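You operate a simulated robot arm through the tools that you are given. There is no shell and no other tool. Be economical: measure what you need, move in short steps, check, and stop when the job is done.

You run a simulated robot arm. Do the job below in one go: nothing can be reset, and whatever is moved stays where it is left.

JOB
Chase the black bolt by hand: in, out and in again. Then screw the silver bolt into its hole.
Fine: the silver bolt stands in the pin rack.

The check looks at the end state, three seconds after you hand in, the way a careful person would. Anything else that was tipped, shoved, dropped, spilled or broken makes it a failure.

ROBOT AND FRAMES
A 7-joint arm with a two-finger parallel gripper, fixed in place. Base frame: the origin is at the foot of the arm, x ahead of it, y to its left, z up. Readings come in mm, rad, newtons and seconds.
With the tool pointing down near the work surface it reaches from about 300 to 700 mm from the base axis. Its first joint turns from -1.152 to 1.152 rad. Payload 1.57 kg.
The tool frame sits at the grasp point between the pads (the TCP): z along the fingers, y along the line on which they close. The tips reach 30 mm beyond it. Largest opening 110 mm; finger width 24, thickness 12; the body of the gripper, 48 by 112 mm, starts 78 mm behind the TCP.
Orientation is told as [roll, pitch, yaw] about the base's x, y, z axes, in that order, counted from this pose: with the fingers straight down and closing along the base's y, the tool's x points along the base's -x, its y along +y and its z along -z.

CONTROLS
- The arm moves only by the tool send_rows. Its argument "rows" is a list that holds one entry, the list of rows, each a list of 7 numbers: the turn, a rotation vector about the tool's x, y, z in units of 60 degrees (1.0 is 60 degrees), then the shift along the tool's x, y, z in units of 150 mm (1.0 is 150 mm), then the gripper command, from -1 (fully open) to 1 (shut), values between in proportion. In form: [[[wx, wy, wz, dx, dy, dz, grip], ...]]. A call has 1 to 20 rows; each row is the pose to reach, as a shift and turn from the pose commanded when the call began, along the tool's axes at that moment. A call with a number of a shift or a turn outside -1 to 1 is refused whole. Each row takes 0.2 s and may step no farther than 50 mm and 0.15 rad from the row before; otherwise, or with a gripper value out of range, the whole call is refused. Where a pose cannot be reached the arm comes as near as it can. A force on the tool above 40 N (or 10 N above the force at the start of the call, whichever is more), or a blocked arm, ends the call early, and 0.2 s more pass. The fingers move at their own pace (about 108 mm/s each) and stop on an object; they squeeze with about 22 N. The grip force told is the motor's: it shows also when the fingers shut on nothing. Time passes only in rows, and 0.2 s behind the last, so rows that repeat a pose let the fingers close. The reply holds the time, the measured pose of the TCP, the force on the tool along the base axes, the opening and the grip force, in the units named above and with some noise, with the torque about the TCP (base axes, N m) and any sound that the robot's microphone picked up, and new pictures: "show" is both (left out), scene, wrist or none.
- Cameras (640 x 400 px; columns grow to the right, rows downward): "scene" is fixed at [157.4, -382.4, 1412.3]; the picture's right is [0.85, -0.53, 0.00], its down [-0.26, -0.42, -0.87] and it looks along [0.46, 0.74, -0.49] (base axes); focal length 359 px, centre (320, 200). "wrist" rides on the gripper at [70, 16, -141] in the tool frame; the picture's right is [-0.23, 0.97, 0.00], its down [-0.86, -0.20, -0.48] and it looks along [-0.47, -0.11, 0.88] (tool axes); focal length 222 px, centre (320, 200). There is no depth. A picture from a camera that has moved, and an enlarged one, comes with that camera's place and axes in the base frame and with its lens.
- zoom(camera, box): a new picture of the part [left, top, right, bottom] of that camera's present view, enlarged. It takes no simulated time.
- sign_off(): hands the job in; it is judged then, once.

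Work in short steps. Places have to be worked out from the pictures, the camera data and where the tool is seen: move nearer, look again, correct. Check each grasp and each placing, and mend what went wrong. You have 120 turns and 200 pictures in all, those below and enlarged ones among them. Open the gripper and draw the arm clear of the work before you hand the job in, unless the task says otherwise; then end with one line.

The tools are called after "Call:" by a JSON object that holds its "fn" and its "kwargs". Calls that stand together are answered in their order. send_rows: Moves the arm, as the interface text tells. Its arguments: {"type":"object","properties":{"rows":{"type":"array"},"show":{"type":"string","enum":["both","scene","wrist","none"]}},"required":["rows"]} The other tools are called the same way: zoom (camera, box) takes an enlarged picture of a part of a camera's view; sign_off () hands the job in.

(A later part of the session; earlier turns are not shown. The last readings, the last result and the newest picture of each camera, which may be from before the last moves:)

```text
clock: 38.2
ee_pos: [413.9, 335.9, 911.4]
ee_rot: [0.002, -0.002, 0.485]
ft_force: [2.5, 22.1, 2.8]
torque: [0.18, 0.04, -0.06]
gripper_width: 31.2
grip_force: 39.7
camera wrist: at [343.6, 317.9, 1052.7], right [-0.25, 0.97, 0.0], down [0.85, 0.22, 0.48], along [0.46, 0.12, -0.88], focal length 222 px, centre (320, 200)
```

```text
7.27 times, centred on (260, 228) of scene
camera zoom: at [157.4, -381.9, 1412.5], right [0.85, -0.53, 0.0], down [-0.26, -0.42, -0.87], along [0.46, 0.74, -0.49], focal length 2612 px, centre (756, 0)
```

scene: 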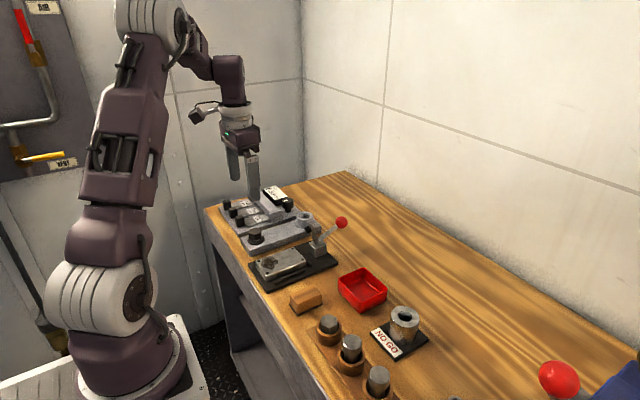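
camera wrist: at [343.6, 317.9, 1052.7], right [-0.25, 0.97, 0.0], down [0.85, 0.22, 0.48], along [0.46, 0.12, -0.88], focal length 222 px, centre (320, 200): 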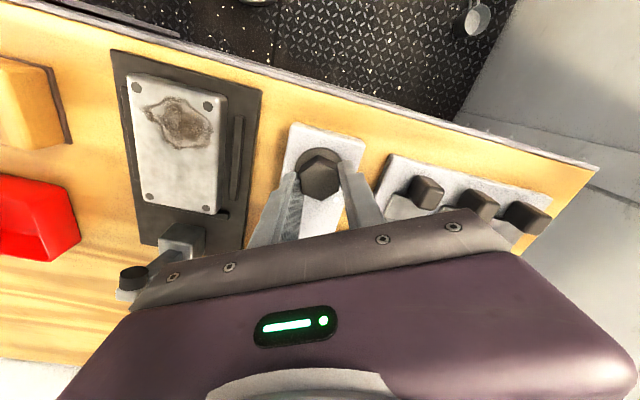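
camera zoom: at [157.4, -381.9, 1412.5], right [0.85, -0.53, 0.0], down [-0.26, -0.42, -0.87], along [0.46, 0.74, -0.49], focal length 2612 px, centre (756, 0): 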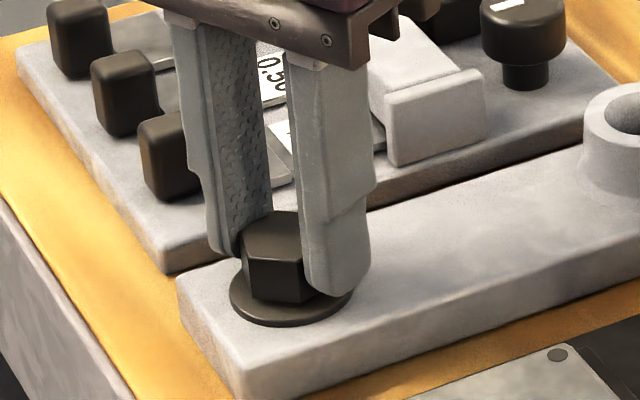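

Realigned and rising. Now I ratchet counter-clockwise 60° per call, with a small +y recentre.

Call:
{"fn": "send_rows", "kwargs": {"rows": [[[0, 0, 0, 0, 0, 0, 0.2], [0, 0, 0.14, -0.002, 0.004, 0, 0.2], [0, 0, 0.28, -0.002, 0.004, 0, 0.2], [0, 0, 0.42, -0.002, 0.004, 0, 0.2], [0, 0, 0.56, -0.002, 0.004, 0, 0.2], [0, 0, 0.7, -0.002, 0.004, 0, 0.2], [0, 0, 0.84, -0.002, 0.004, 0, 0.2], [0, 0, 0.98, -0.002, 0.004, 0, 0.2], [0, 0, 1, -0.002, 0.004, 0, 0.8], [0, 0, 1, -0.002, 0.004, 0, 0.8], [0, 0, 0.86, -0.002, 0.004, -0.001, 0.8], [0, 0, 0.72, -0.002, 0.004, -0.002, 0.8], [0, 0, 0.58, -0.002, 0.004, -0.003, 0.8], [0, 0, 0.44, -0.002, 0.004, -0.004, 0.8], [0, 0, 0.3, -0.002, 0.004, -0.005, 0.8], [0, 0, 0.16, -0.002, 0.004, -0.006, 0.8], [0, 0, 0.02, -0.002, 0.004, -0.006, 0.8], [0, 0, 0, -0.002, 0.004, -0.006, 0.8]]], "show": "none"}}

Call:
{"fn": "send_rows", "kwargs": {"rows": [[[0, 0, 0, 0, 0, 0, 0.2], [0, 0, 0.14, 0, 0, 0, 0.2], [0, 0, 0.28, 0, 0, 0, 0.2], [0, 0, 0.42, 0, 0, 0, 0.2], [0, 0, 0.56, 0, 0, 0, 0.2], [0, 0, 0.7, 0, 0, 0, 0.2], [0, 0, 0.84, 0, 0, 0, 0.2], [0, 0, 0.98, 0, 0, 0, 0.2], [0, 0, 1, 0, 0, 0, 0.8], [0, 0, 1, 0, 0, 0, 0.8], [0, 0, 0.86, 0, 0, -0.001, 0.8], [0, 0, 0.72, 0, 0, -0.002, 0.8], [0, 0, 0.58, 0, 0, -0.003, 0.8], [0, 0, 0.44, 0, 0, -0.004, 0.8], [0, 0, 0.3, 0, 0, -0.005, 0.8], [0, 0, 0.16, 0, 0, -0.006, 0.8], [0, 0, 0.02, 0, 0, -0.006, 0.8], [0, 0, 0, 0, 0, -0.006, 0.8]]], "show": "none"}}

Call:
{"fn": "zoom", "kwargs": {"camera": "scene", "box": [220, 200, 300, 255]}}

```text
clock: 42.0
ee_pos: [411.8, 335.3, 912.8]
ee_rot: [0.002, -0.002, 0.484]
ft_force: [-13.1, 13.1, 15.2]
torque: [0.13, 0.39, -0.03]
gripper_width: 31.2
grip_force: 40.1
```

```text
clock: 45.8
ee_pos: [413.4, 335.8, 912.9]
ee_rot: [0.001, -0.003, 0.487]
ft_force: [-3.7, 6.0, 1.3]
torque: [-0.08, 0.31, -0.03]
gripper_width: 31.2
grip_force: 40.7
```

```text
7.27 times, centred on (260, 228) of scene
camera zoom: at [157.3, -382.3, 1412.4], right [0.85, -0.53, 0.0], down [-0.26, -0.42, -0.87], along [0.46, 0.74, -0.49], focal length 2612 px, centre (756, 0)
```

zoom: 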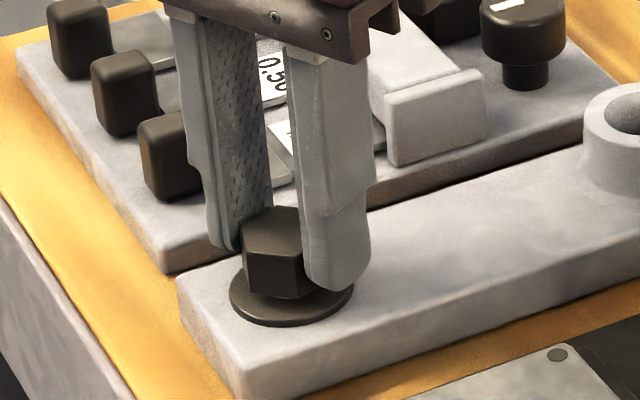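

It rises steadily (~260° out). Three more identical ratchets bring it past its starting height.

Call:
{"fn": "send_rows", "kwargs": {"rows": [[[0, 0, 0, 0, 0, 0, 0.2], [0, 0, 0.14, 0, 0, 0, 0.2], [0, 0, 0.28, 0, 0, 0, 0.2], [0, 0, 0.42, 0, 0, 0, 0.2], [0, 0, 0.56, 0, 0, 0, 0.2], [0, 0, 0.7, 0, 0, 0, 0.2], [0, 0, 0.84, 0, 0, 0, 0.2], [0, 0, 0.98, 0, 0, 0, 0.2], [0, 0, 1, 0, 0, 0, 0.8], [0, 0, 1, 0, 0, 0, 0.8], [0, 0, 0.86, 0, 0, -0.001, 0.8], [0, 0, 0.72, 0, 0, -0.002, 0.8], [0, 0, 0.58, 0, 0, -0.003, 0.8], [0, 0, 0.44, 0, 0, -0.004, 0.8], [0, 0, 0.3, 0, 0, -0.005, 0.8], [0, 0, 0.16, 0, 0, -0.006, 0.8], [0, 0, 0.02, 0, 0, -0.006, 0.8], [0, 0, 0, 0, 0, -0.006, 0.8]]], "show": "none"}}

Call:
{"fn": "send_rows", "kwargs": {"rows": [[[0, 0, 0, 0, 0, 0, 0.2], [0, 0, 0.14, 0, 0, 0, 0.2], [0, 0, 0.28, 0, 0, 0, 0.2], [0, 0, 0.42, 0, 0, 0, 0.2], [0, 0, 0.56, 0, 0, 0, 0.2], [0, 0, 0.7, 0, 0, 0, 0.2], [0, 0, 0.84, 0, 0, 0, 0.2], [0, 0, 0.98, 0, 0, 0, 0.2], [0, 0, 1, 0, 0, 0, 0.8], [0, 0, 1, 0, 0, 0, 0.8], [0, 0, 0.86, 0, 0, -0.001, 0.8], [0, 0, 0.72, 0, 0, -0.002, 0.8], [0, 0, 0.58, 0, 0, -0.003, 0.8], [0, 0, 0.44, 0, 0, -0.004, 0.8], [0, 0, 0.3, 0, 0, -0.005, 0.8], [0, 0, 0.16, 0, 0, -0.006, 0.8], [0, 0, 0.02, 0, 0, -0.006, 0.8], [0, 0, 0, 0, 0, -0.006, 0.8]]], "show": "none"}}

Call:
{"fn": "send_rows", "kwargs": {"rows": [[[0, 0, 0, 0, 0, 0, 0.2], [0, 0, 0.14, 0, 0, 0, 0.2], [0, 0, 0.28, 0, 0, 0, 0.2], [0, 0, 0.42, 0, 0, 0, 0.2], [0, 0, 0.56, 0, 0, 0, 0.2], [0, 0, 0.7, 0, 0, 0, 0.2], [0, 0, 0.84, 0, 0, 0, 0.2], [0, 0, 0.98, 0, 0, 0, 0.2], [0, 0, 1, 0, 0, 0, 0.8], [0, 0, 1, 0, 0, 0, 0.8], [0, 0, 0.86, 0, 0, -0.001, 0.8], [0, 0, 0.72, 0, 0, -0.002, 0.8], [0, 0, 0.58, 0, 0, -0.003, 0.8], [0, 0, 0.44, 0, 0, -0.004, 0.8], [0, 0, 0.3, 0, 0, -0.005, 0.8], [0, 0, 0.16, 0, 0, -0.006, 0.8], [0, 0, 0.02, 0, 0, -0.006, 0.8], [0, 0, 0, 0, 0, -0.006, 0.8]]], "show": "wrist"}}

Call:
{"fn": "zoom", "kwargs": {"camera": "scene", "box": [220, 200, 300, 255]}}

```text
clock: 49.6
ee_pos: [411.5, 334.6, 912.6]
ee_rot: [0.0, 0.0, 0.482]
ft_force: [-0.5, -1.6, -0.3]
torque: [-0.43, 0.6, 0.03]
gripper_width: 30.8
grip_force: 39.8
```

```text
clock: 53.4
ee_pos: [413.9, 335.3, 915.7]
ee_rot: [0.003, -0.003, 0.484]
ft_force: [1.2, 14.2, -14.1]
torque: [0.18, -0.28, -0.55]
gripper_width: 31.8
grip_force: 40.0
```

```text
clock: 57.2
ee_pos: [413.8, 335.5, 917.6]
ee_rot: [-0.001, 0.001, 0.483]
ft_force: [-0.7, 8.9, -4.5]
torque: [-0.05, -0.03, -0.55]
gripper_width: 31.5
grip_force: 40.2
camera wrist: at [344.0, 318.6, 1057.7], right [-0.25, 0.97, 0.0], down [0.85, 0.22, 0.48], along [0.46, 0.12, -0.88], focal length 222 px, centre (320, 200)
```

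wrist: 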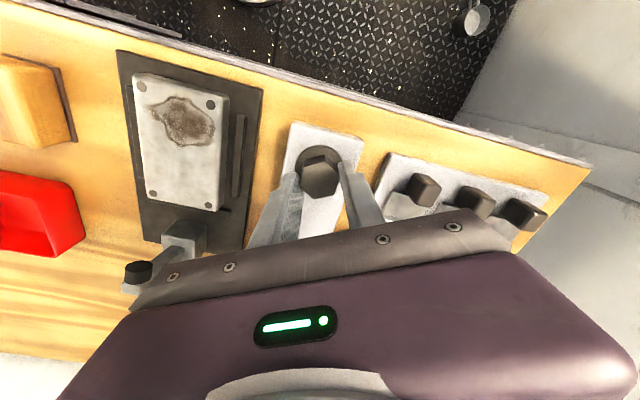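

```text
7.27 times, centred on (260, 228) of scene
camera zoom: at [157.4, -382.2, 1412.4], right [0.85, -0.53, 0.0], down [-0.26, -0.42, -0.87], along [0.46, 0.74, -0.49], focal length 2612 px, centre (756, 0)
```

zoom: 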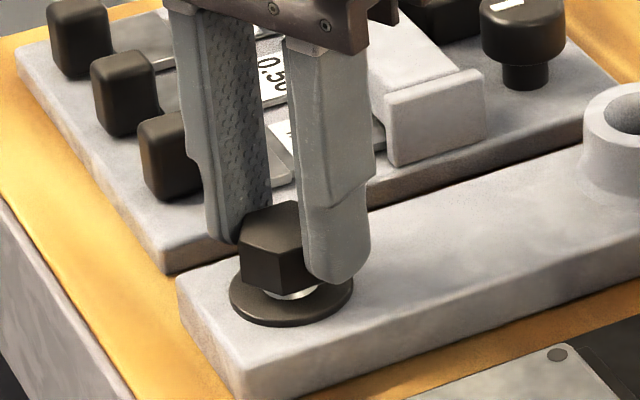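

Torque −0.55 Nm on the last two turns: the bolt is at its outer stop. I check the alignment in the fingers.

Call:
{"fn": "zoom", "kwargs": {"camera": "wrist", "box": [260, 90, 400, 240]}}

```text
2.67 times, centred on (330, 165) of wrist
camera zoom: at [344.0, 318.6, 1057.7], right [-0.25, 0.97, 0.0], down [0.85, 0.22, 0.48], along [0.46, 0.12, -0.88], focal length 592 px, centre (293, 293)
```

zoom: 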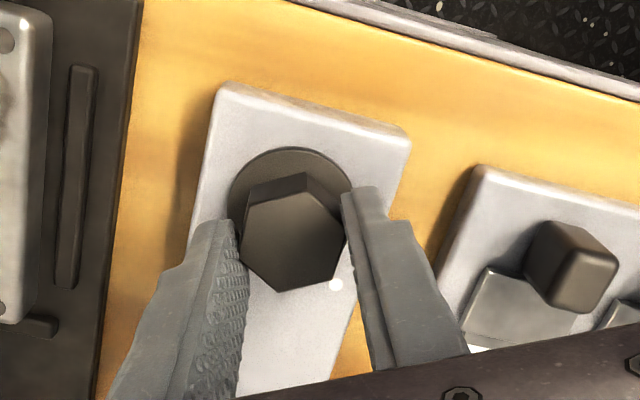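

The bolt stopped and the fingers slipped ~18° on it, so it is fully out. Now in again: open, realign 18° clockwise, grip, and turn clockwise 42°.

Call:
{"fn": "send_rows", "kwargs": {"rows": [[[0, 0, 0, 0, 0, 0, 0.2], [0, 0, 0.1, 0, 0, 0, 0.2], [0, 0, 0.2, 0, 0, 0, 0.2], [0, 0, 0.3, 0, 0, 0, 0.2], [0, 0, 0.3, 0, 0, 0, 0.8], [0, 0, 0.3, 0, 0, 0, 0.8], [0, 0, 0.44, 0, 0, 0.001, 0.8], [0, 0, 0.58, 0, 0, 0.002, 0.8], [0, 0, 0.72, 0, 0, 0.003, 0.8], [0, 0, 0.86, 0, 0, 0.004, 0.8], [0, 0, 1, 0, 0, 0.005, 0.8]]], "show": "wrist"}}

Call:
{"fn": "zoom", "kwargs": {"camera": "wrist", "box": [260, 90, 400, 240]}}

```text
clock: 59.6
ee_pos: [413.6, 333.9, 914.7]
ee_rot: [0.001, 0.002, -0.568]
ft_force: [0.7, -7.4, 3.5]
torque: [0.02, 0.37, 0.05]
gripper_width: 31.4
grip_force: 40.2
camera wrist: at [362.8, 386.6, 1056.1], right [0.72, 0.7, 0.0], down [0.61, -0.63, 0.48], along [0.33, -0.34, -0.88], focal length 222 px, centre (320, 200)
```

wrist: 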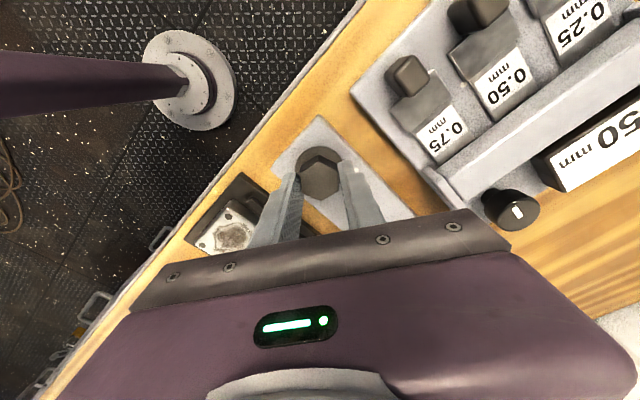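

```text
2.67 times, centred on (330, 165) of wrist
camera zoom: at [362.8, 386.6, 1056.1], right [0.72, 0.7, 0.0], down [0.61, -0.63, 0.48], along [0.33, -0.34, -0.88], focal length 592 px, centre (293, 293)
```

zoom: 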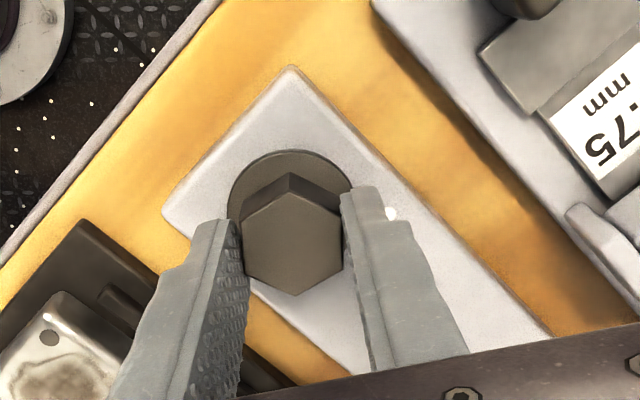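

Aligned. Three clockwise ratchets, following ~0.8 mm down each.

Call:
{"fn": "send_rows", "kwargs": {"rows": [[[0, 0, 0, 0, 0, 0, 0.2], [0, 0, -0.14, 0, 0, 0, 0.2], [0, 0, -0.28, 0, 0, 0, 0.2], [0, 0, -0.42, 0, 0, 0, 0.2], [0, 0, -0.56, 0, 0, 0, 0.2], [0, 0, -0.7, 0, 0, 0, 0.2], [0, 0, -0.84, 0, 0, 0, 0.2], [0, 0, -0.98, 0, 0, 0, 0.2], [0, 0, -1, 0, 0, 0, 0.8], [0, 0, -1, 0, 0, 0, 0.8], [0, 0, -0.86, 0, 0, 0.001, 0.8], [0, 0, -0.72, 0, 0, 0.002, 0.8], [0, 0, -0.58, 0, 0, 0.003, 0.8], [0, 0, -0.44, 0, 0, 0.003, 0.8], [0, 0, -0.3, 0, 0, 0.004, 0.8], [0, 0, -0.16, 0, 0, 0.005, 0.8], [0, 0, -0.02, 0, 0, 0.005, 0.8], [0, 0, 0, 0, 0, 0.005, 0.8]]], "show": "none"}}

Call:
{"fn": "send_rows", "kwargs": {"rows": [[[0, 0, 0, 0, 0, 0, 0.2], [0, 0, -0.14, 0, 0, 0, 0.2], [0, 0, -0.28, 0, 0, 0, 0.2], [0, 0, -0.42, 0, 0, 0, 0.2], [0, 0, -0.56, 0, 0, 0, 0.2], [0, 0, -0.7, 0, 0, 0, 0.2], [0, 0, -0.84, 0, 0, 0, 0.2], [0, 0, -0.98, 0, 0, 0, 0.2], [0, 0, -1, 0, 0, 0, 0.8], [0, 0, -1, 0, 0, 0, 0.8], [0, 0, -0.86, 0, 0, 0.001, 0.8], [0, 0, -0.72, 0, 0, 0.002, 0.8], [0, 0, -0.58, 0, 0, 0.003, 0.8], [0, 0, -0.44, 0, 0, 0.003, 0.8], [0, 0, -0.3, 0, 0, 0.004, 0.8], [0, 0, -0.16, 0, 0, 0.005, 0.8], [0, 0, -0.02, 0, 0, 0.005, 0.8], [0, 0, 0, 0, 0, 0.005, 0.8]]], "show": "none"}}

Call:
{"fn": "send_rows", "kwargs": {"rows": [[[0, 0, 0, 0, 0, 0, 0.2], [0, 0, -0.14, 0, 0, 0, 0.2], [0, 0, -0.28, 0, 0, 0, 0.2], [0, 0, -0.42, 0, 0, 0, 0.2], [0, 0, -0.56, 0, 0, 0, 0.2], [0, 0, -0.7, 0, 0, 0, 0.2], [0, 0, -0.84, 0, 0, 0, 0.2], [0, 0, -0.98, 0, 0, 0, 0.2], [0, 0, -1, 0, 0, 0, 0.8], [0, 0, -1, 0, 0, 0, 0.8], [0, 0, -0.86, 0, 0, 0.001, 0.8], [0, 0, -0.72, 0, 0, 0.002, 0.8], [0, 0, -0.58, 0, 0, 0.003, 0.8], [0, 0, -0.44, 0, 0, 0.003, 0.8], [0, 0, -0.3, 0, 0, 0.004, 0.8], [0, 0, -0.16, 0, 0, 0.005, 0.8], [0, 0, -0.02, 0, 0, 0.005, 0.8], [0, 0, 0, 0, 0, 0.005, 0.8]]], "show": "none"}}

Call:
{"fn": "zoom", "kwargs": {"camera": "scene", "box": [220, 200, 300, 255]}}

```text
clock: 63.4
ee_pos: [413.4, 334.5, 912.9]
ee_rot: [0.0, 0.001, -0.57]
ft_force: [1.9, 9.7, -24.7]
torque: [0.05, -0.37, -0.02]
gripper_width: 30.9
grip_force: 40.0
```

```text
clock: 67.2
ee_pos: [413.0, 334.9, 913.1]
ee_rot: [0.0, 0.0, -0.567]
ft_force: [0.7, -1.3, -1.3]
torque: [0.2, 0.25, -0.01]
gripper_width: 31.2
grip_force: 40.0
```

```text
clock: 71.0
ee_pos: [412.8, 334.8, 913.5]
ee_rot: [-0.002, 0.002, -0.568]
ft_force: [-15.9, -1.5, -3.4]
torque: [0.02, -0.09, 0.01]
gripper_width: 31.1
grip_force: 40.2
```

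```text
7.27 times, centred on (260, 228) of scene
camera zoom: at [157.0, -382.4, 1412.4], right [0.85, -0.53, 0.0], down [-0.26, -0.42, -0.87], along [0.46, 0.74, -0.49], focal length 2612 px, centre (756, 0)
```

zoom: 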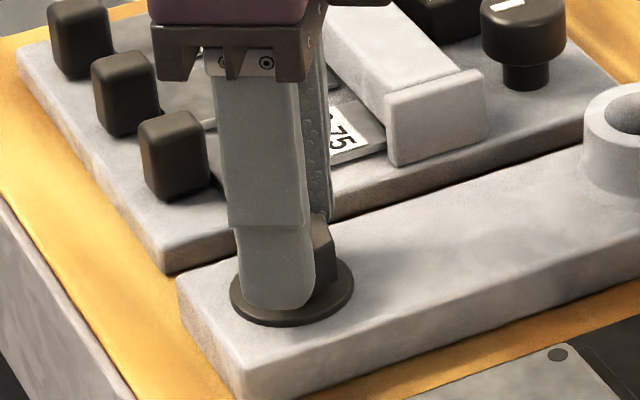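

About 220° in. Three more ratchets.

Call:
{"fn": "send_rows", "kwargs": {"rows": [[[0, 0, 0, 0, 0, 0, 0.2], [0, 0, -0.14, 0, 0, 0, 0.2], [0, 0, -0.28, 0, 0, 0, 0.2], [0, 0, -0.42, 0, 0, 0, 0.2], [0, 0, -0.56, 0, 0, 0, 0.2], [0, 0, -0.7, 0, 0, 0, 0.2], [0, 0, -0.84, 0, 0, 0, 0.2], [0, 0, -0.98, 0, 0, 0, 0.2], [0, 0, -1, 0, 0, 0, 0.8], [0, 0, -1, 0, 0, 0, 0.8], [0, 0, -0.86, 0, 0, 0.001, 0.8], [0, 0, -0.72, 0, 0, 0.002, 0.8], [0, 0, -0.58, 0, 0, 0.003, 0.8], [0, 0, -0.44, 0, 0, 0.003, 0.8], [0, 0, -0.3, 0, 0, 0.004, 0.8], [0, 0, -0.16, 0, 0, 0.005, 0.8], [0, 0, -0.02, 0, 0, 0.005, 0.8], [0, 0, 0, 0, 0, 0.005, 0.8]]], "show": "none"}}

Call:
{"fn": "send_rows", "kwargs": {"rows": [[[0, 0, 0, 0, 0, 0, 0.2], [0, 0, -0.14, 0, 0, 0, 0.2], [0, 0, -0.28, 0, 0, 0, 0.2], [0, 0, -0.42, 0, 0, 0, 0.2], [0, 0, -0.56, 0, 0, 0, 0.2], [0, 0, -0.7, 0, 0, 0, 0.2], [0, 0, -0.84, 0, 0, 0, 0.2], [0, 0, -0.98, 0, 0, 0, 0.2], [0, 0, -1, 0, 0, 0, 0.8], [0, 0, -1, 0, 0, 0, 0.8], [0, 0, -0.86, 0, 0, 0.001, 0.8], [0, 0, -0.72, 0, 0, 0.002, 0.8], [0, 0, -0.58, 0, 0, 0.003, 0.8], [0, 0, -0.44, 0, 0, 0.003, 0.8], [0, 0, -0.3, 0, 0, 0.004, 0.8], [0, 0, -0.16, 0, 0, 0.005, 0.8], [0, 0, -0.02, 0, 0, 0.005, 0.8], [0, 0, 0, 0, 0, 0.005, 0.8]]], "show": "none"}}

Call:
{"fn": "send_rows", "kwargs": {"rows": [[[0, 0, 0, 0, 0, 0, 0.2], [0, 0, -0.14, 0, 0, 0, 0.2], [0, 0, -0.28, 0, 0, 0, 0.2], [0, 0, -0.42, 0, 0, 0, 0.2], [0, 0, -0.56, 0, 0, 0, 0.2], [0, 0, -0.7, 0, 0, 0, 0.2], [0, 0, -0.84, 0, 0, 0, 0.2], [0, 0, -0.98, 0, 0, 0, 0.2], [0, 0, -1, 0, 0, 0, 0.8], [0, 0, -1, 0, 0, 0, 0.8], [0, 0, -0.86, 0, 0, 0.001, 0.8], [0, 0, -0.72, 0, 0, 0.001, 0.8], [0, 0, -0.58, 0, 0, 0.001, 0.8], [0, 0, -0.44, 0, 0, 0.002, 0.8], [0, 0, -0.3, 0, 0, 0.002, 0.8], [0, 0, -0.16, 0, 0, 0.002, 0.8], [0, 0, -0.02, 0, 0, 0.002, 0.8], [0, 0, 0, 0, 0, 0.002, 0.8]]], "show": "wrist"}}

Call:
{"fn": "zoom", "kwargs": {"camera": "wrist", "box": [260, 90, 400, 240]}}

Call:
{"fn": "zoom", "kwargs": {"camera": "scene", "box": [220, 200, 300, 255]}}

```text
clock: 74.8
ee_pos: [413.8, 334.3, 912.3]
ee_rot: [-0.001, 0.0, -0.567]
ft_force: [1.9, 6.6, -28.1]
torque: [0.26, -0.47, 0.05]
gripper_width: 31.2
grip_force: 40.0
```

```text
clock: 78.6
ee_pos: [412.9, 334.2, 910.8]
ee_rot: [0.001, -0.001, -0.567]
ft_force: [11.0, 3.2, -11.5]
torque: [0.25, -0.57, 0.06]
gripper_width: 31.2
grip_force: 40.0
```

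```text
clock: 82.4
ee_pos: [413.2, 334.1, 910.2]
ee_rot: [0.0, -0.003, -0.57]
ft_force: [0.3, -7.0, -0.2]
torque: [0.04, -0.04, 0.41]
gripper_width: 31.5
grip_force: 40.6
camera wrist: at [363.3, 386.5, 1051.8], right [0.72, 0.7, 0.0], down [0.61, -0.63, 0.48], along [0.33, -0.34, -0.88], focal length 222 px, centre (320, 200)
```

wrist: 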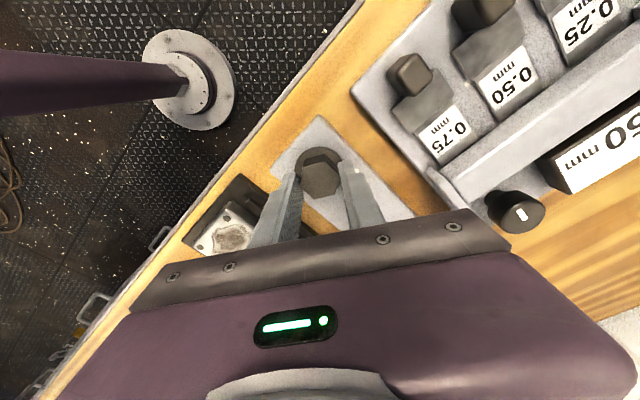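

```text
2.67 times, centred on (330, 165) of wrist
camera zoom: at [363.3, 386.5, 1051.8], right [0.72, 0.7, 0.0], down [0.61, -0.63, 0.48], along [0.33, -0.34, -0.88], focal length 592 px, centre (293, 293)
```

zoom: 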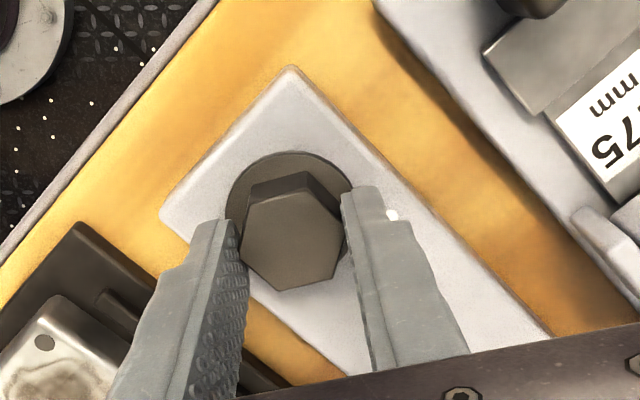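

```text
7.27 times, centred on (260, 228) of scene
camera zoom: at [157.4, -382.6, 1412.3], right [0.85, -0.53, 0.0], down [-0.26, -0.42, -0.87], along [0.46, 0.74, -0.49], focal length 2612 px, centre (756, 0)
```

zoom: 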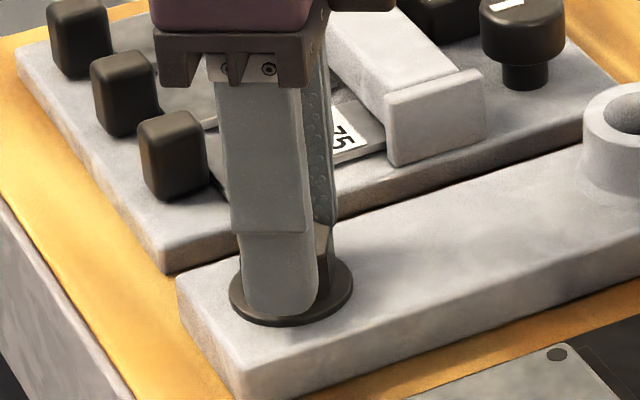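

Torque 0.41 and slipped: seated again. For certainty I realign 20° clockwise, grip the flats and nip it up, then check.

Call:
{"fn": "send_rows", "kwargs": {"rows": [[[0, 0, 0, 0, 0, 0, 0.2], [0, 0, 0.12, 0, 0, 0, 0.2], [0, 0, 0.24, 0, 0, 0, 0.2], [0, 0, 0.34, 0, 0, 0, 0.2], [0, 0, 0.34, 0, 0, 0, 0.8], [0, 0, 0.34, 0, 0, 0, 0.8], [0, 0, 0.46, 0, 0, 0, 0.8], [0, 0, 0.58, 0, 0, 0, 0.8], [0, 0, 0.66, 0, 0, 0, 0.8]]], "show": "wrist"}}

Call:
{"fn": "zoom", "kwargs": {"camera": "wrist", "box": [260, 90, 400, 240]}}

Call:
{"fn": "zoom", "kwargs": {"camera": "scene", "box": [220, 200, 300, 255]}}

```text
clock: 84.4
ee_pos: [411.3, 334.0, 910.7]
ee_rot: [-0.002, -0.001, -1.259]
ft_force: [-8.3, -6.7, 1.0]
torque: [-0.1, 0.2, 0.26]
gripper_width: 31.2
grip_force: 39.8
camera wrist: at [406.6, 406.2, 1052.0], right [1.0, 0.08, 0.0], down [0.07, -0.87, 0.48], along [0.04, -0.48, -0.88], focal length 222 px, centre (320, 200)
```

wrist: 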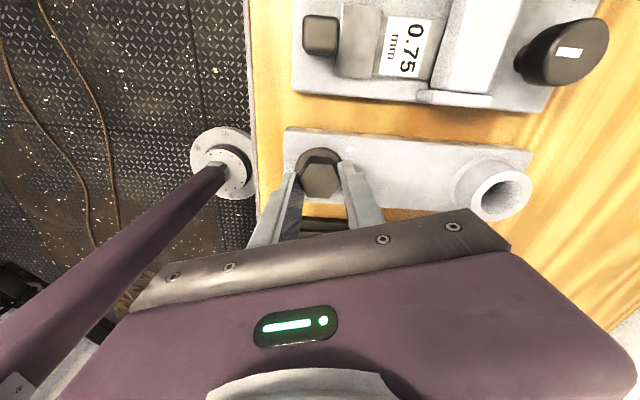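

```text
2.67 times, centred on (330, 165) of wrist
camera zoom: at [406.6, 406.2, 1052.0], right [1.0, 0.08, 0.0], down [0.07, -0.87, 0.48], along [0.04, -0.48, -0.88], focal length 592 px, centre (293, 293)
```

zoom: 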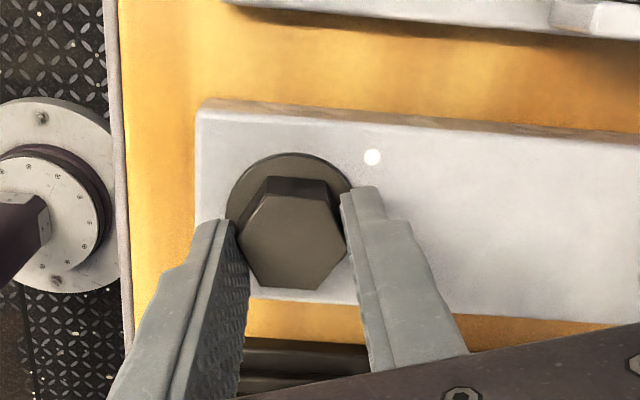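

```text
7.27 times, centred on (260, 228) of scene
camera zoom: at [157.2, -382.6, 1412.3], right [0.85, -0.53, 0.0], down [-0.26, -0.42, -0.87], along [0.46, 0.74, -0.49], focal length 2612 px, centre (756, 0)
```

zoom: 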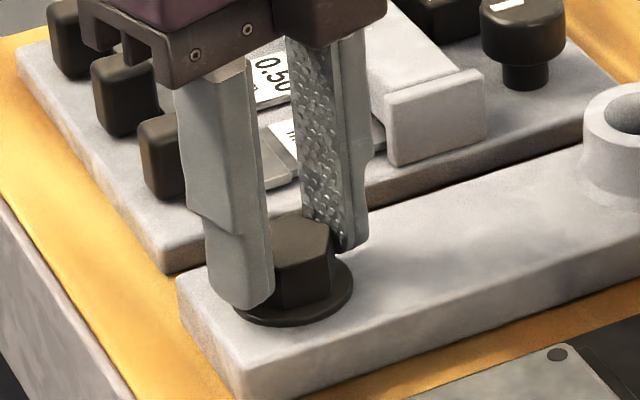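

Black bolt is seated at the same angle as before: done. Now I release, lift 90 mm and turn the wrist back.

Call:
{"fn": "send_rows", "kwargs": {"rows": [[[0, 0, 0, 0, 0, 0, 0.1], [0, 0, 0, 0, 0, 0, 0.0], [0, 0, 0, 0, 0, -0.2, 0.0], [0, 0, -0.14, 0, 0, -0.45, 0.0], [0, 0, -0.28, 0, 0, -0.7, 0.0], [0, 0, -0.42, 0, 0, -0.7, 0.0], [0, 0, -0.56, 0, 0, -0.7, 0.0], [0, 0, -0.7, 0, 0, -0.7, 0.0], [0, 0, -0.84, 0, 0, -0.7, 0.0], [0, 0, -0.98, 0, 0, -0.7, 0.0]]], "show": "wrist"}}

Call:
{"fn": "zoom", "kwargs": {"camera": "scene", "box": [230, 200, 330, 260]}}

Call:
{"fn": "zoom", "kwargs": {"camera": "scene", "box": [290, 290, 390, 400]}}

```text
clock: 86.6
ee_pos: [412.4, 334.8, 1016.6]
ee_rot: [-0.001, 0.001, -0.229]
ft_force: [-0.1, -0.2, 0.4]
torque: [-0.01, -0.02, 0.0]
gripper_width: 55.1
grip_force: 0.0
camera wrist: at [348.5, 367.5, 1156.8], right [0.44, 0.9, 0.0], down [0.79, -0.39, 0.48], along [0.43, -0.21, -0.88], focal length 222 px, centre (320, 200)
```

wrist: 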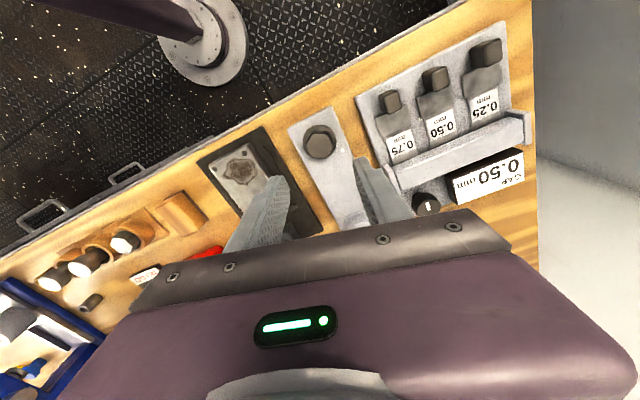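

```text
6.40 times, centred on (280, 230) of scene
camera zoom: at [157.4, -382.4, 1412.3], right [0.85, -0.53, 0.0], down [-0.26, -0.42, -0.87], along [0.46, 0.74, -0.49], focal length 2298 px, centre (576, 8)
```

zoom: 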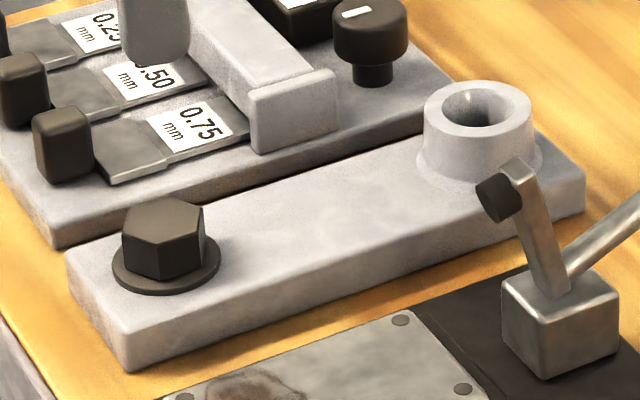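

```text
3.64 times, centred on (340, 345) of scene
camera zoom: at [157.4, -382.4, 1412.3], right [0.85, -0.53, 0.0], down [-0.26, -0.42, -0.87], along [0.46, 0.74, -0.49], focal length 1306 px, centre (247, -327)
```

zoom: 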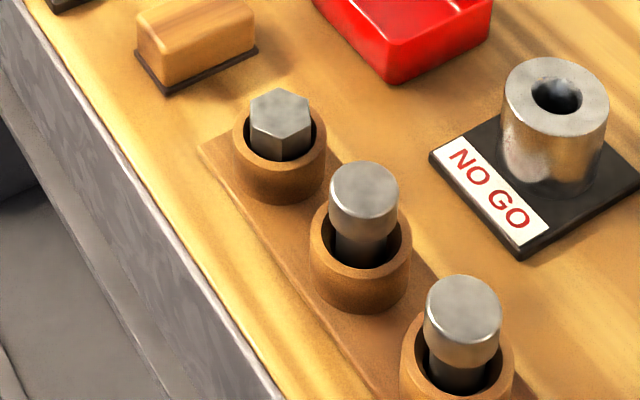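

The black bolt sits flush on its washer. Now I travel toward the silver bolt in the rack at about (421, 10), also zeroing yaw.

Call:
{"fn": "send_rows", "kwargs": {"rows": [[[0, 0, -0.11, -0.06, -0.26, 0, 0.0], [0, 0, -0.219, -0.12, -0.52, 0, 0.0], [0, 0, -0.219, -0.18, -0.77, 0, 0.0], [0, 0, -0.219, -0.23, -0.99, 0, 0.0], [0, 0, -0.219, -0.23, -0.99, 0, 0.0]]], "show": "none"}}

Call:
{"fn": "send_rows", "kwargs": {"rows": [[[0, 0, 0, 0, -0.3, 0, -0.3], [0, 0, 0, 0, -0.6, 0, -0.3], [0, 0, 0, 0, -0.9, 0, -0.3], [0, 0, 0, 0, -0.99, 0, -0.3]]], "show": "wrist"}}

```text
clock: 87.8
ee_pos: [411.2, 181.3, 1016.4]
ee_rot: [0.0, 0.001, 0.0]
ft_force: [-0.1, 0.5, 0.3]
torque: [0.01, 0.01, 0.01]
gripper_width: 55.2
grip_force: 0.0
```

```text
clock: 88.8
ee_pos: [411.0, 33.2, 1016.0]
ee_rot: [0.002, 0.001, 0.0]
ft_force: [-0.4, 0.2, -0.1]
torque: [-0.01, 0.03, 0.0]
gripper_width: 71.4
grip_force: 0.1
camera wrist: at [341.9, 50.9, 1157.9], right [0.23, 0.97, 0.0], down [0.85, -0.2, 0.48], along [0.47, -0.11, -0.88], focal length 222 px, centre (320, 200)
```

wrist: 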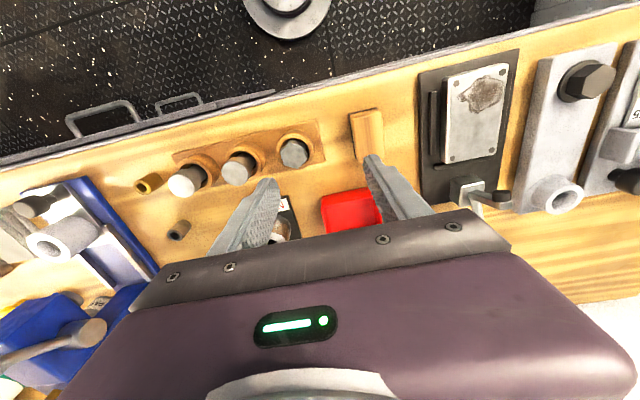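

Silver head at about (413, 4). I move over it and down to z ≈ 960 for a close look.

Call:
{"fn": "send_rows", "kwargs": {"rows": [[[0, 0, 0, -0.01, -0.19, 0.1, -0.2], [0, 0, 0, -0.01, -0.19, 0.37, -0.2], [0, 0, 0, -0.01, -0.19, 0.37, -0.2]]], "show": "wrist"}}

Call:
{"fn": "zoom", "kwargs": {"camera": "wrist", "box": [240, 80, 400, 240]}}

Call:
{"fn": "zoom", "kwargs": {"camera": "scene", "box": [280, 270, 380, 370]}}

```text
clock: 89.6
ee_pos: [415.3, 5.7, 962.3]
ee_rot: [-0.001, 0.0, -0.003]
ft_force: [0.6, 0.3, -0.1]
torque: [-0.02, -0.02, 0.02]
gripper_width: 65.9
grip_force: 0.0
camera wrist: at [345.5, 22.4, 1103.4], right [0.23, 0.97, 0.0], down [0.85, -0.2, 0.48], along [0.47, -0.11, -0.88], focal length 222 px, centre (320, 200)
```

wrist: 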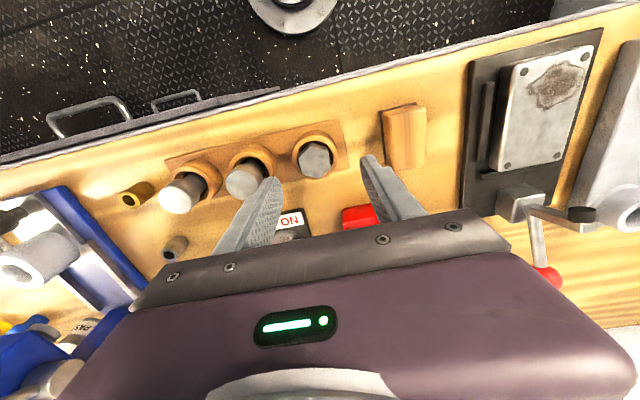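

```text
2.50 times, centred on (320, 160) of wrist
camera zoom: at [345.5, 22.4, 1103.4], right [0.23, 0.97, 0.0], down [0.85, -0.2, 0.48], along [0.47, -0.11, -0.88], focal length 555 px, centre (320, 300)
```

zoom: 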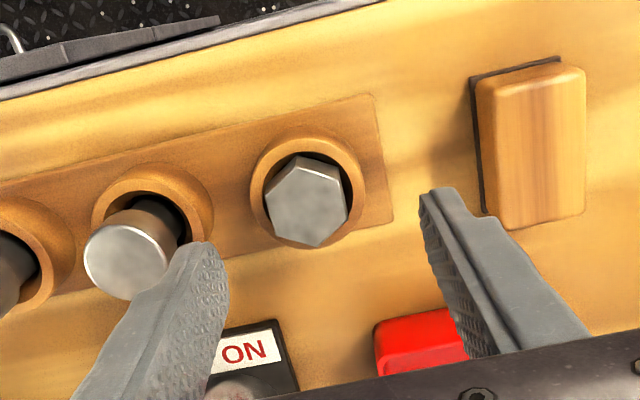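

```text
4.00 times, centred on (330, 320) of scene
camera zoom: at [157.4, -382.4, 1412.3], right [0.85, -0.53, 0.0], down [-0.26, -0.42, -0.87], along [0.46, 0.74, -0.49], focal length 1436 px, centre (280, -280)
```

zoom: 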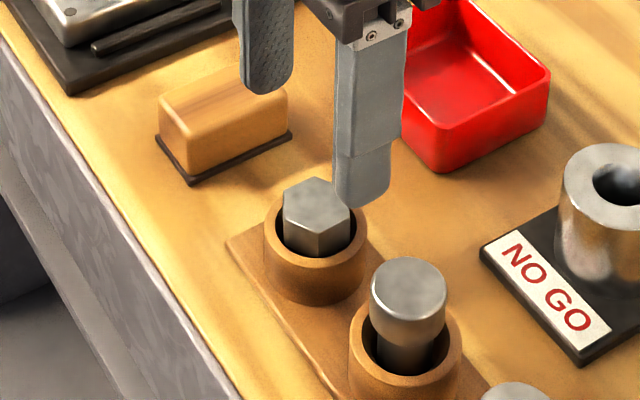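

Head top ≈ 897 and the cup rim ≈ 878, so the head is grippable. I zoom for hex orientation.

Call:
{"fn": "zoom", "kwargs": {"camera": "wrist", "box": [295, 130, 345, 185]}}

```text
7.27 times, centred on (320, 158) of wrist
camera zoom: at [345.5, 22.4, 1103.4], right [0.23, 0.97, 0.0], down [0.85, -0.2, 0.48], along [0.47, -0.11, -0.88], focal length 1615 px, centre (320, 509)
```

zoom: 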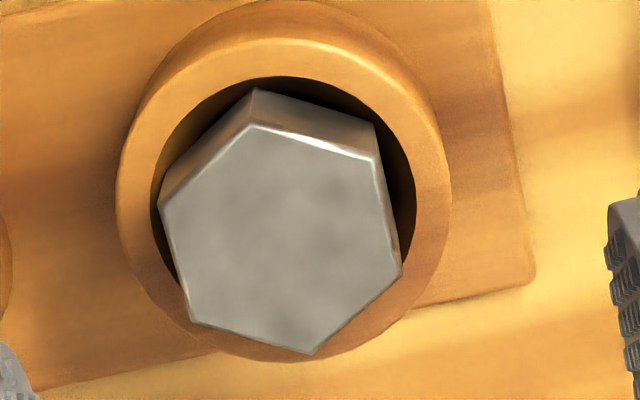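

Flats face y at yaw 0; the head is ~5.5 mm to −y and ~2 mm to −x. I narrow to 46 mm opening (neighbour pin is close), centre, and descend to TCP ≈ 915.

Call:
{"fn": "send_rows", "kwargs": {"rows": [[[0, 0, 0, 0.01, -0.037, 0, 0.16], [0, 0, 0, 0.01, -0.037, 0.1, 0.16], [0, 0, 0, 0.01, -0.037, 0.1, 0.16]]], "show": "wrist"}}

Call:
{"fn": "zoom", "kwargs": {"camera": "wrist", "box": [260, 90, 400, 240]}}

Call:
{"fn": "zoom", "kwargs": {"camera": "scene", "box": [280, 270, 380, 370]}}

```text
clock: 90.4
ee_pos: [413.3, 0.2, 945.9]
ee_rot: [0.0, 0.001, -0.002]
ft_force: [0.0, 0.6, -0.5]
torque: [0.01, 0.02, 0.01]
gripper_width: 46.4
grip_force: 0.1
camera wrist: at [343.4, 17.5, 1086.9], right [0.23, 0.97, 0.0], down [0.85, -0.2, 0.48], along [0.47, -0.11, -0.88], focal length 222 px, centre (320, 200)
```

wrist: 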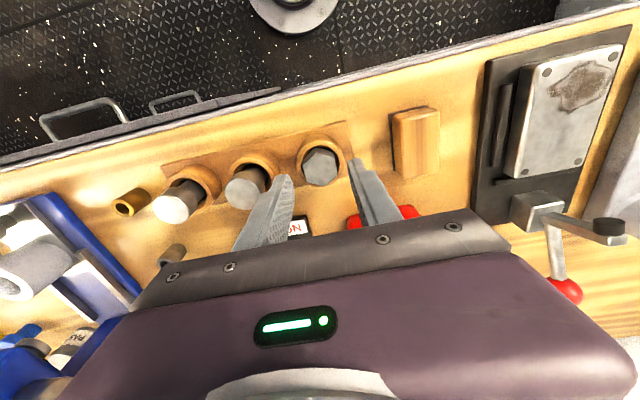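

```text
2.67 times, centred on (330, 165) of wrist
camera zoom: at [343.4, 17.5, 1086.9], right [0.23, 0.97, 0.0], down [0.85, -0.2, 0.48], along [0.47, -0.11, -0.88], focal length 592 px, centre (293, 293)
```

zoom: 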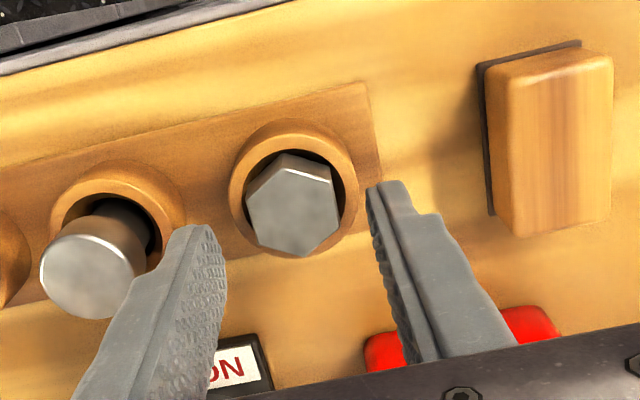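

```text
4.00 times, centred on (330, 320) of scene
camera zoom: at [157.4, -382.4, 1412.3], right [0.85, -0.53, 0.0], down [-0.26, -0.42, -0.87], along [0.46, 0.74, -0.49], focal length 1436 px, centre (280, -280)
```

zoom: 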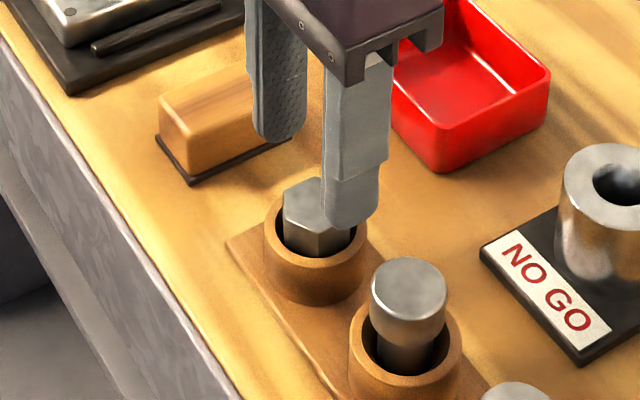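

Centred. Descend 30 mm and grip.

Call:
{"fn": "send_rows", "kwargs": {"rows": [[[0, 0, 0, 0, 0, 0.07, 0.16], [0, 0, 0, 0, 0, 0.14, 0.16], [0, 0, 0, 0, 0, 0.2, 0.16], [0, 0, 0, 0, 0, 0.2, 0.16]]], "show": "wrist"}}

Call:
{"fn": "zoom", "kwargs": {"camera": "wrist", "box": [260, 90, 400, 240]}}

Call:
{"fn": "zoom", "kwargs": {"camera": "scene", "box": [280, 270, 380, 370]}}

```text
clock: 91.4
ee_pos: [411.7, 0.8, 913.7]
ee_rot: [0.0, -0.001, -0.002]
ft_force: [0.4, 0.3, 0.4]
torque: [0.01, -0.03, -0.01]
gripper_width: 46.3
grip_force: 0.0
camera wrist: at [341.9, 17.5, 1056.0], right [0.23, 0.97, 0.0], down [0.85, -0.2, 0.48], along [0.47, -0.11, -0.88], focal length 222 px, centre (320, 200)
```

wrist: 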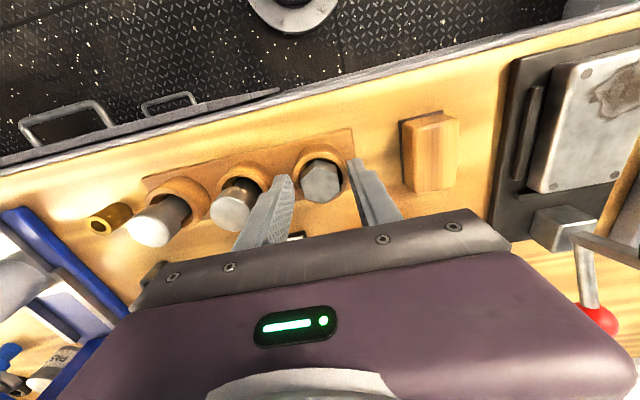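

```text
2.67 times, centred on (330, 165) of wrist
camera zoom: at [341.9, 17.5, 1056.0], right [0.23, 0.97, 0.0], down [0.85, -0.2, 0.48], along [0.47, -0.11, -0.88], focal length 592 px, centre (293, 293)
```

zoom: 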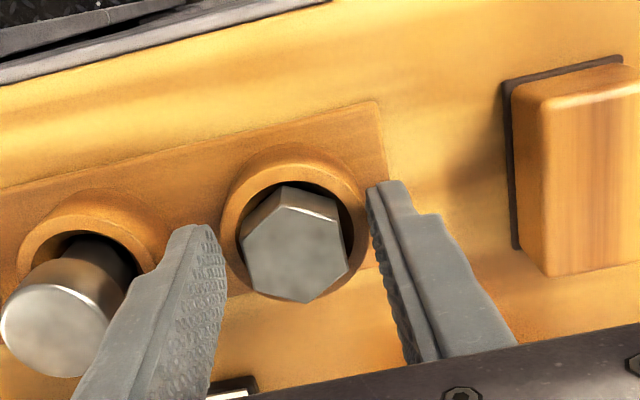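

```text
4.00 times, centred on (330, 320) of scene
camera zoom: at [157.4, -382.4, 1412.3], right [0.85, -0.53, 0.0], down [-0.26, -0.42, -0.87], along [0.46, 0.74, -0.49], focal length 1436 px, centre (280, -280)
```

zoom: 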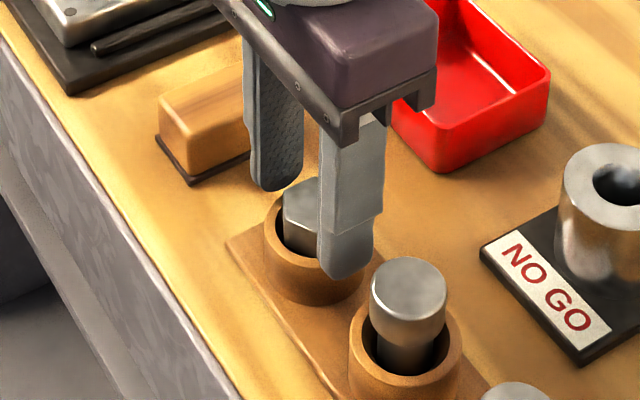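

Positioned well; close on the head.

Call:
{"fn": "send_rows", "kwargs": {"rows": [[[0, 0, 0, 0, 0, 0, 0.5], [0, 0, 0, 0, 0, 0, 0.8], [0, 0, 0, 0, 0, 0, 0.8]]], "show": "wrist"}}

Call:
{"fn": "zoom", "kwargs": {"camera": "wrist", "box": [260, 90, 400, 240]}}

```text
clock: 92.2
ee_pos: [410.8, 0.3, 914.8]
ee_rot: [0.0, 0.001, -0.002]
ft_force: [0.0, -0.4, -0.2]
torque: [0.03, -0.02, 0.01]
gripper_width: 31.3
grip_force: 22.1
camera wrist: at [342.0, 17.5, 1056.1], right [0.23, 0.97, 0.0], down [0.85, -0.2, 0.48], along [0.47, -0.11, -0.88], focal length 222 px, centre (320, 200)
```

wrist: 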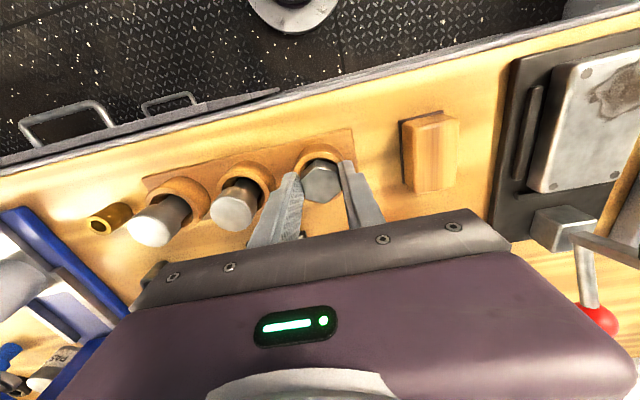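

```text
2.67 times, centred on (330, 165) of wrist
camera zoom: at [342.0, 17.5, 1056.1], right [0.23, 0.97, 0.0], down [0.85, -0.2, 0.48], along [0.47, -0.11, -0.88], focal length 592 px, centre (293, 293)
```

zoom: 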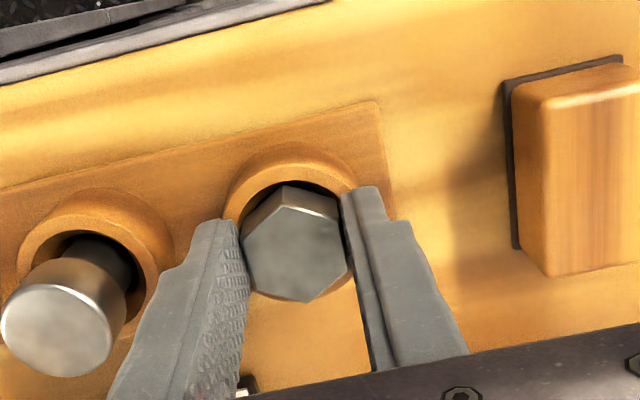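

Held (31.3 mm, 22 N). Lift straight up slowly 130 mm.

Call:
{"fn": "send_rows", "kwargs": {"rows": [[[0, 0, 0, 0, 0, -0.06, 0.8], [0, 0, 0, 0, 0, -0.15, 0.8], [0, 0, 0, 0, 0, -0.3, 0.8], [0, 0, 0, 0, 0, -0.5, 0.8], [0, 0, 0, 0, 0, -0.7, 0.8], [0, 0, 0, 0, 0, -0.87, 0.8], [0, 0, 0, 0, 0, -0.87, 0.8]]]}}

Call:
{"fn": "zoom", "kwargs": {"camera": "scene", "box": [260, 200, 380, 350]}}

Call:
{"fn": "zoom", "kwargs": {"camera": "wrist", "box": [260, 90, 400, 240]}}

```text
clock: 93.8
ee_pos: [414.1, -0.9, 1044.5]
ee_rot: [-0.001, 0.0, -0.002]
ft_force: [0.2, -0.4, -1.2]
torque: [0.02, 0.02, 0.0]
gripper_width: 31.3
grip_force: 22.2
camera wrist: at [344.7, 16.1, 1184.8], right [0.23, 0.97, 0.0], down [0.85, -0.2, 0.48], along [0.47, -0.11, -0.88], focal length 222 px, centre (320, 200)
```

scene: 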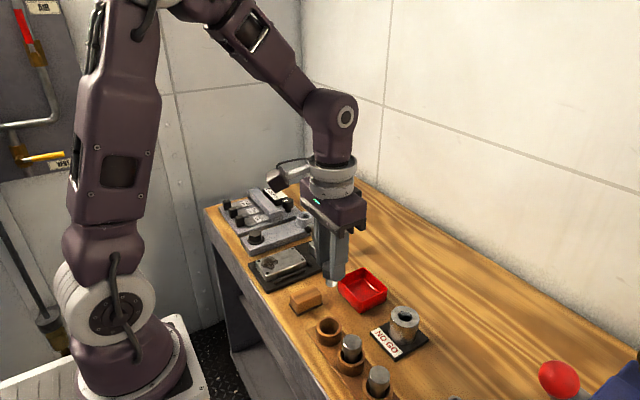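
wrist: 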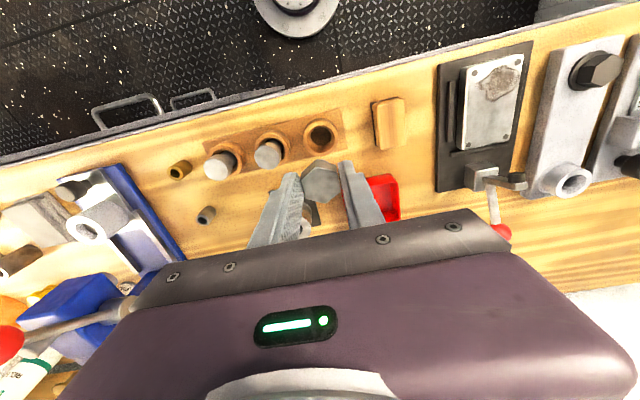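

```text
2.67 times, centred on (320, 275) of scene
camera zoom: at [157.4, -382.4, 1412.3], right [0.85, -0.53, 0.0], down [-0.26, -0.42, -0.87], along [0.46, 0.74, -0.49], focal length 958 px, centre (320, 0)
```

zoom: 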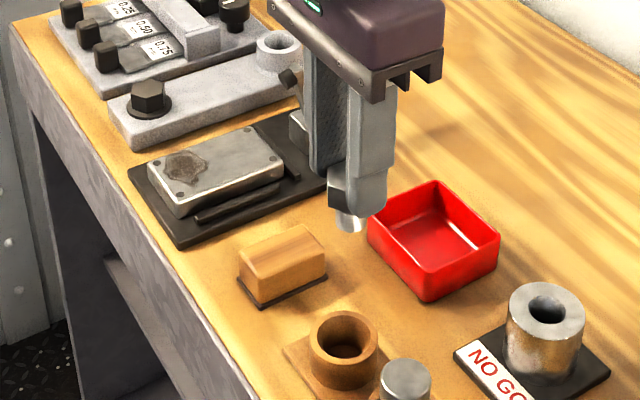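

```text
2.67 times, centred on (330, 165) of wrist
camera zoom: at [344.7, 16.1, 1184.8], right [0.23, 0.97, 0.0], down [0.85, -0.2, 0.48], along [0.47, -0.11, -0.88], focal length 592 px, centre (293, 293)
```

zoom: 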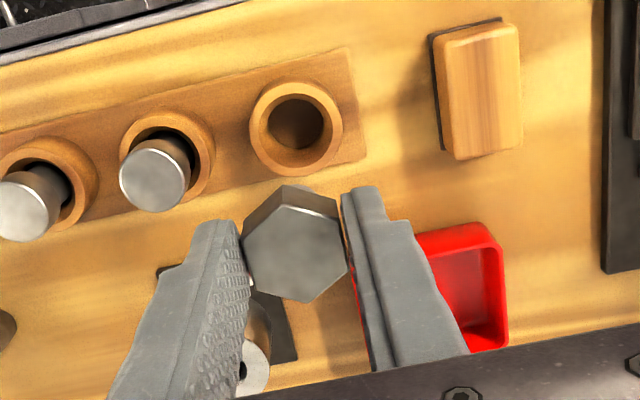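

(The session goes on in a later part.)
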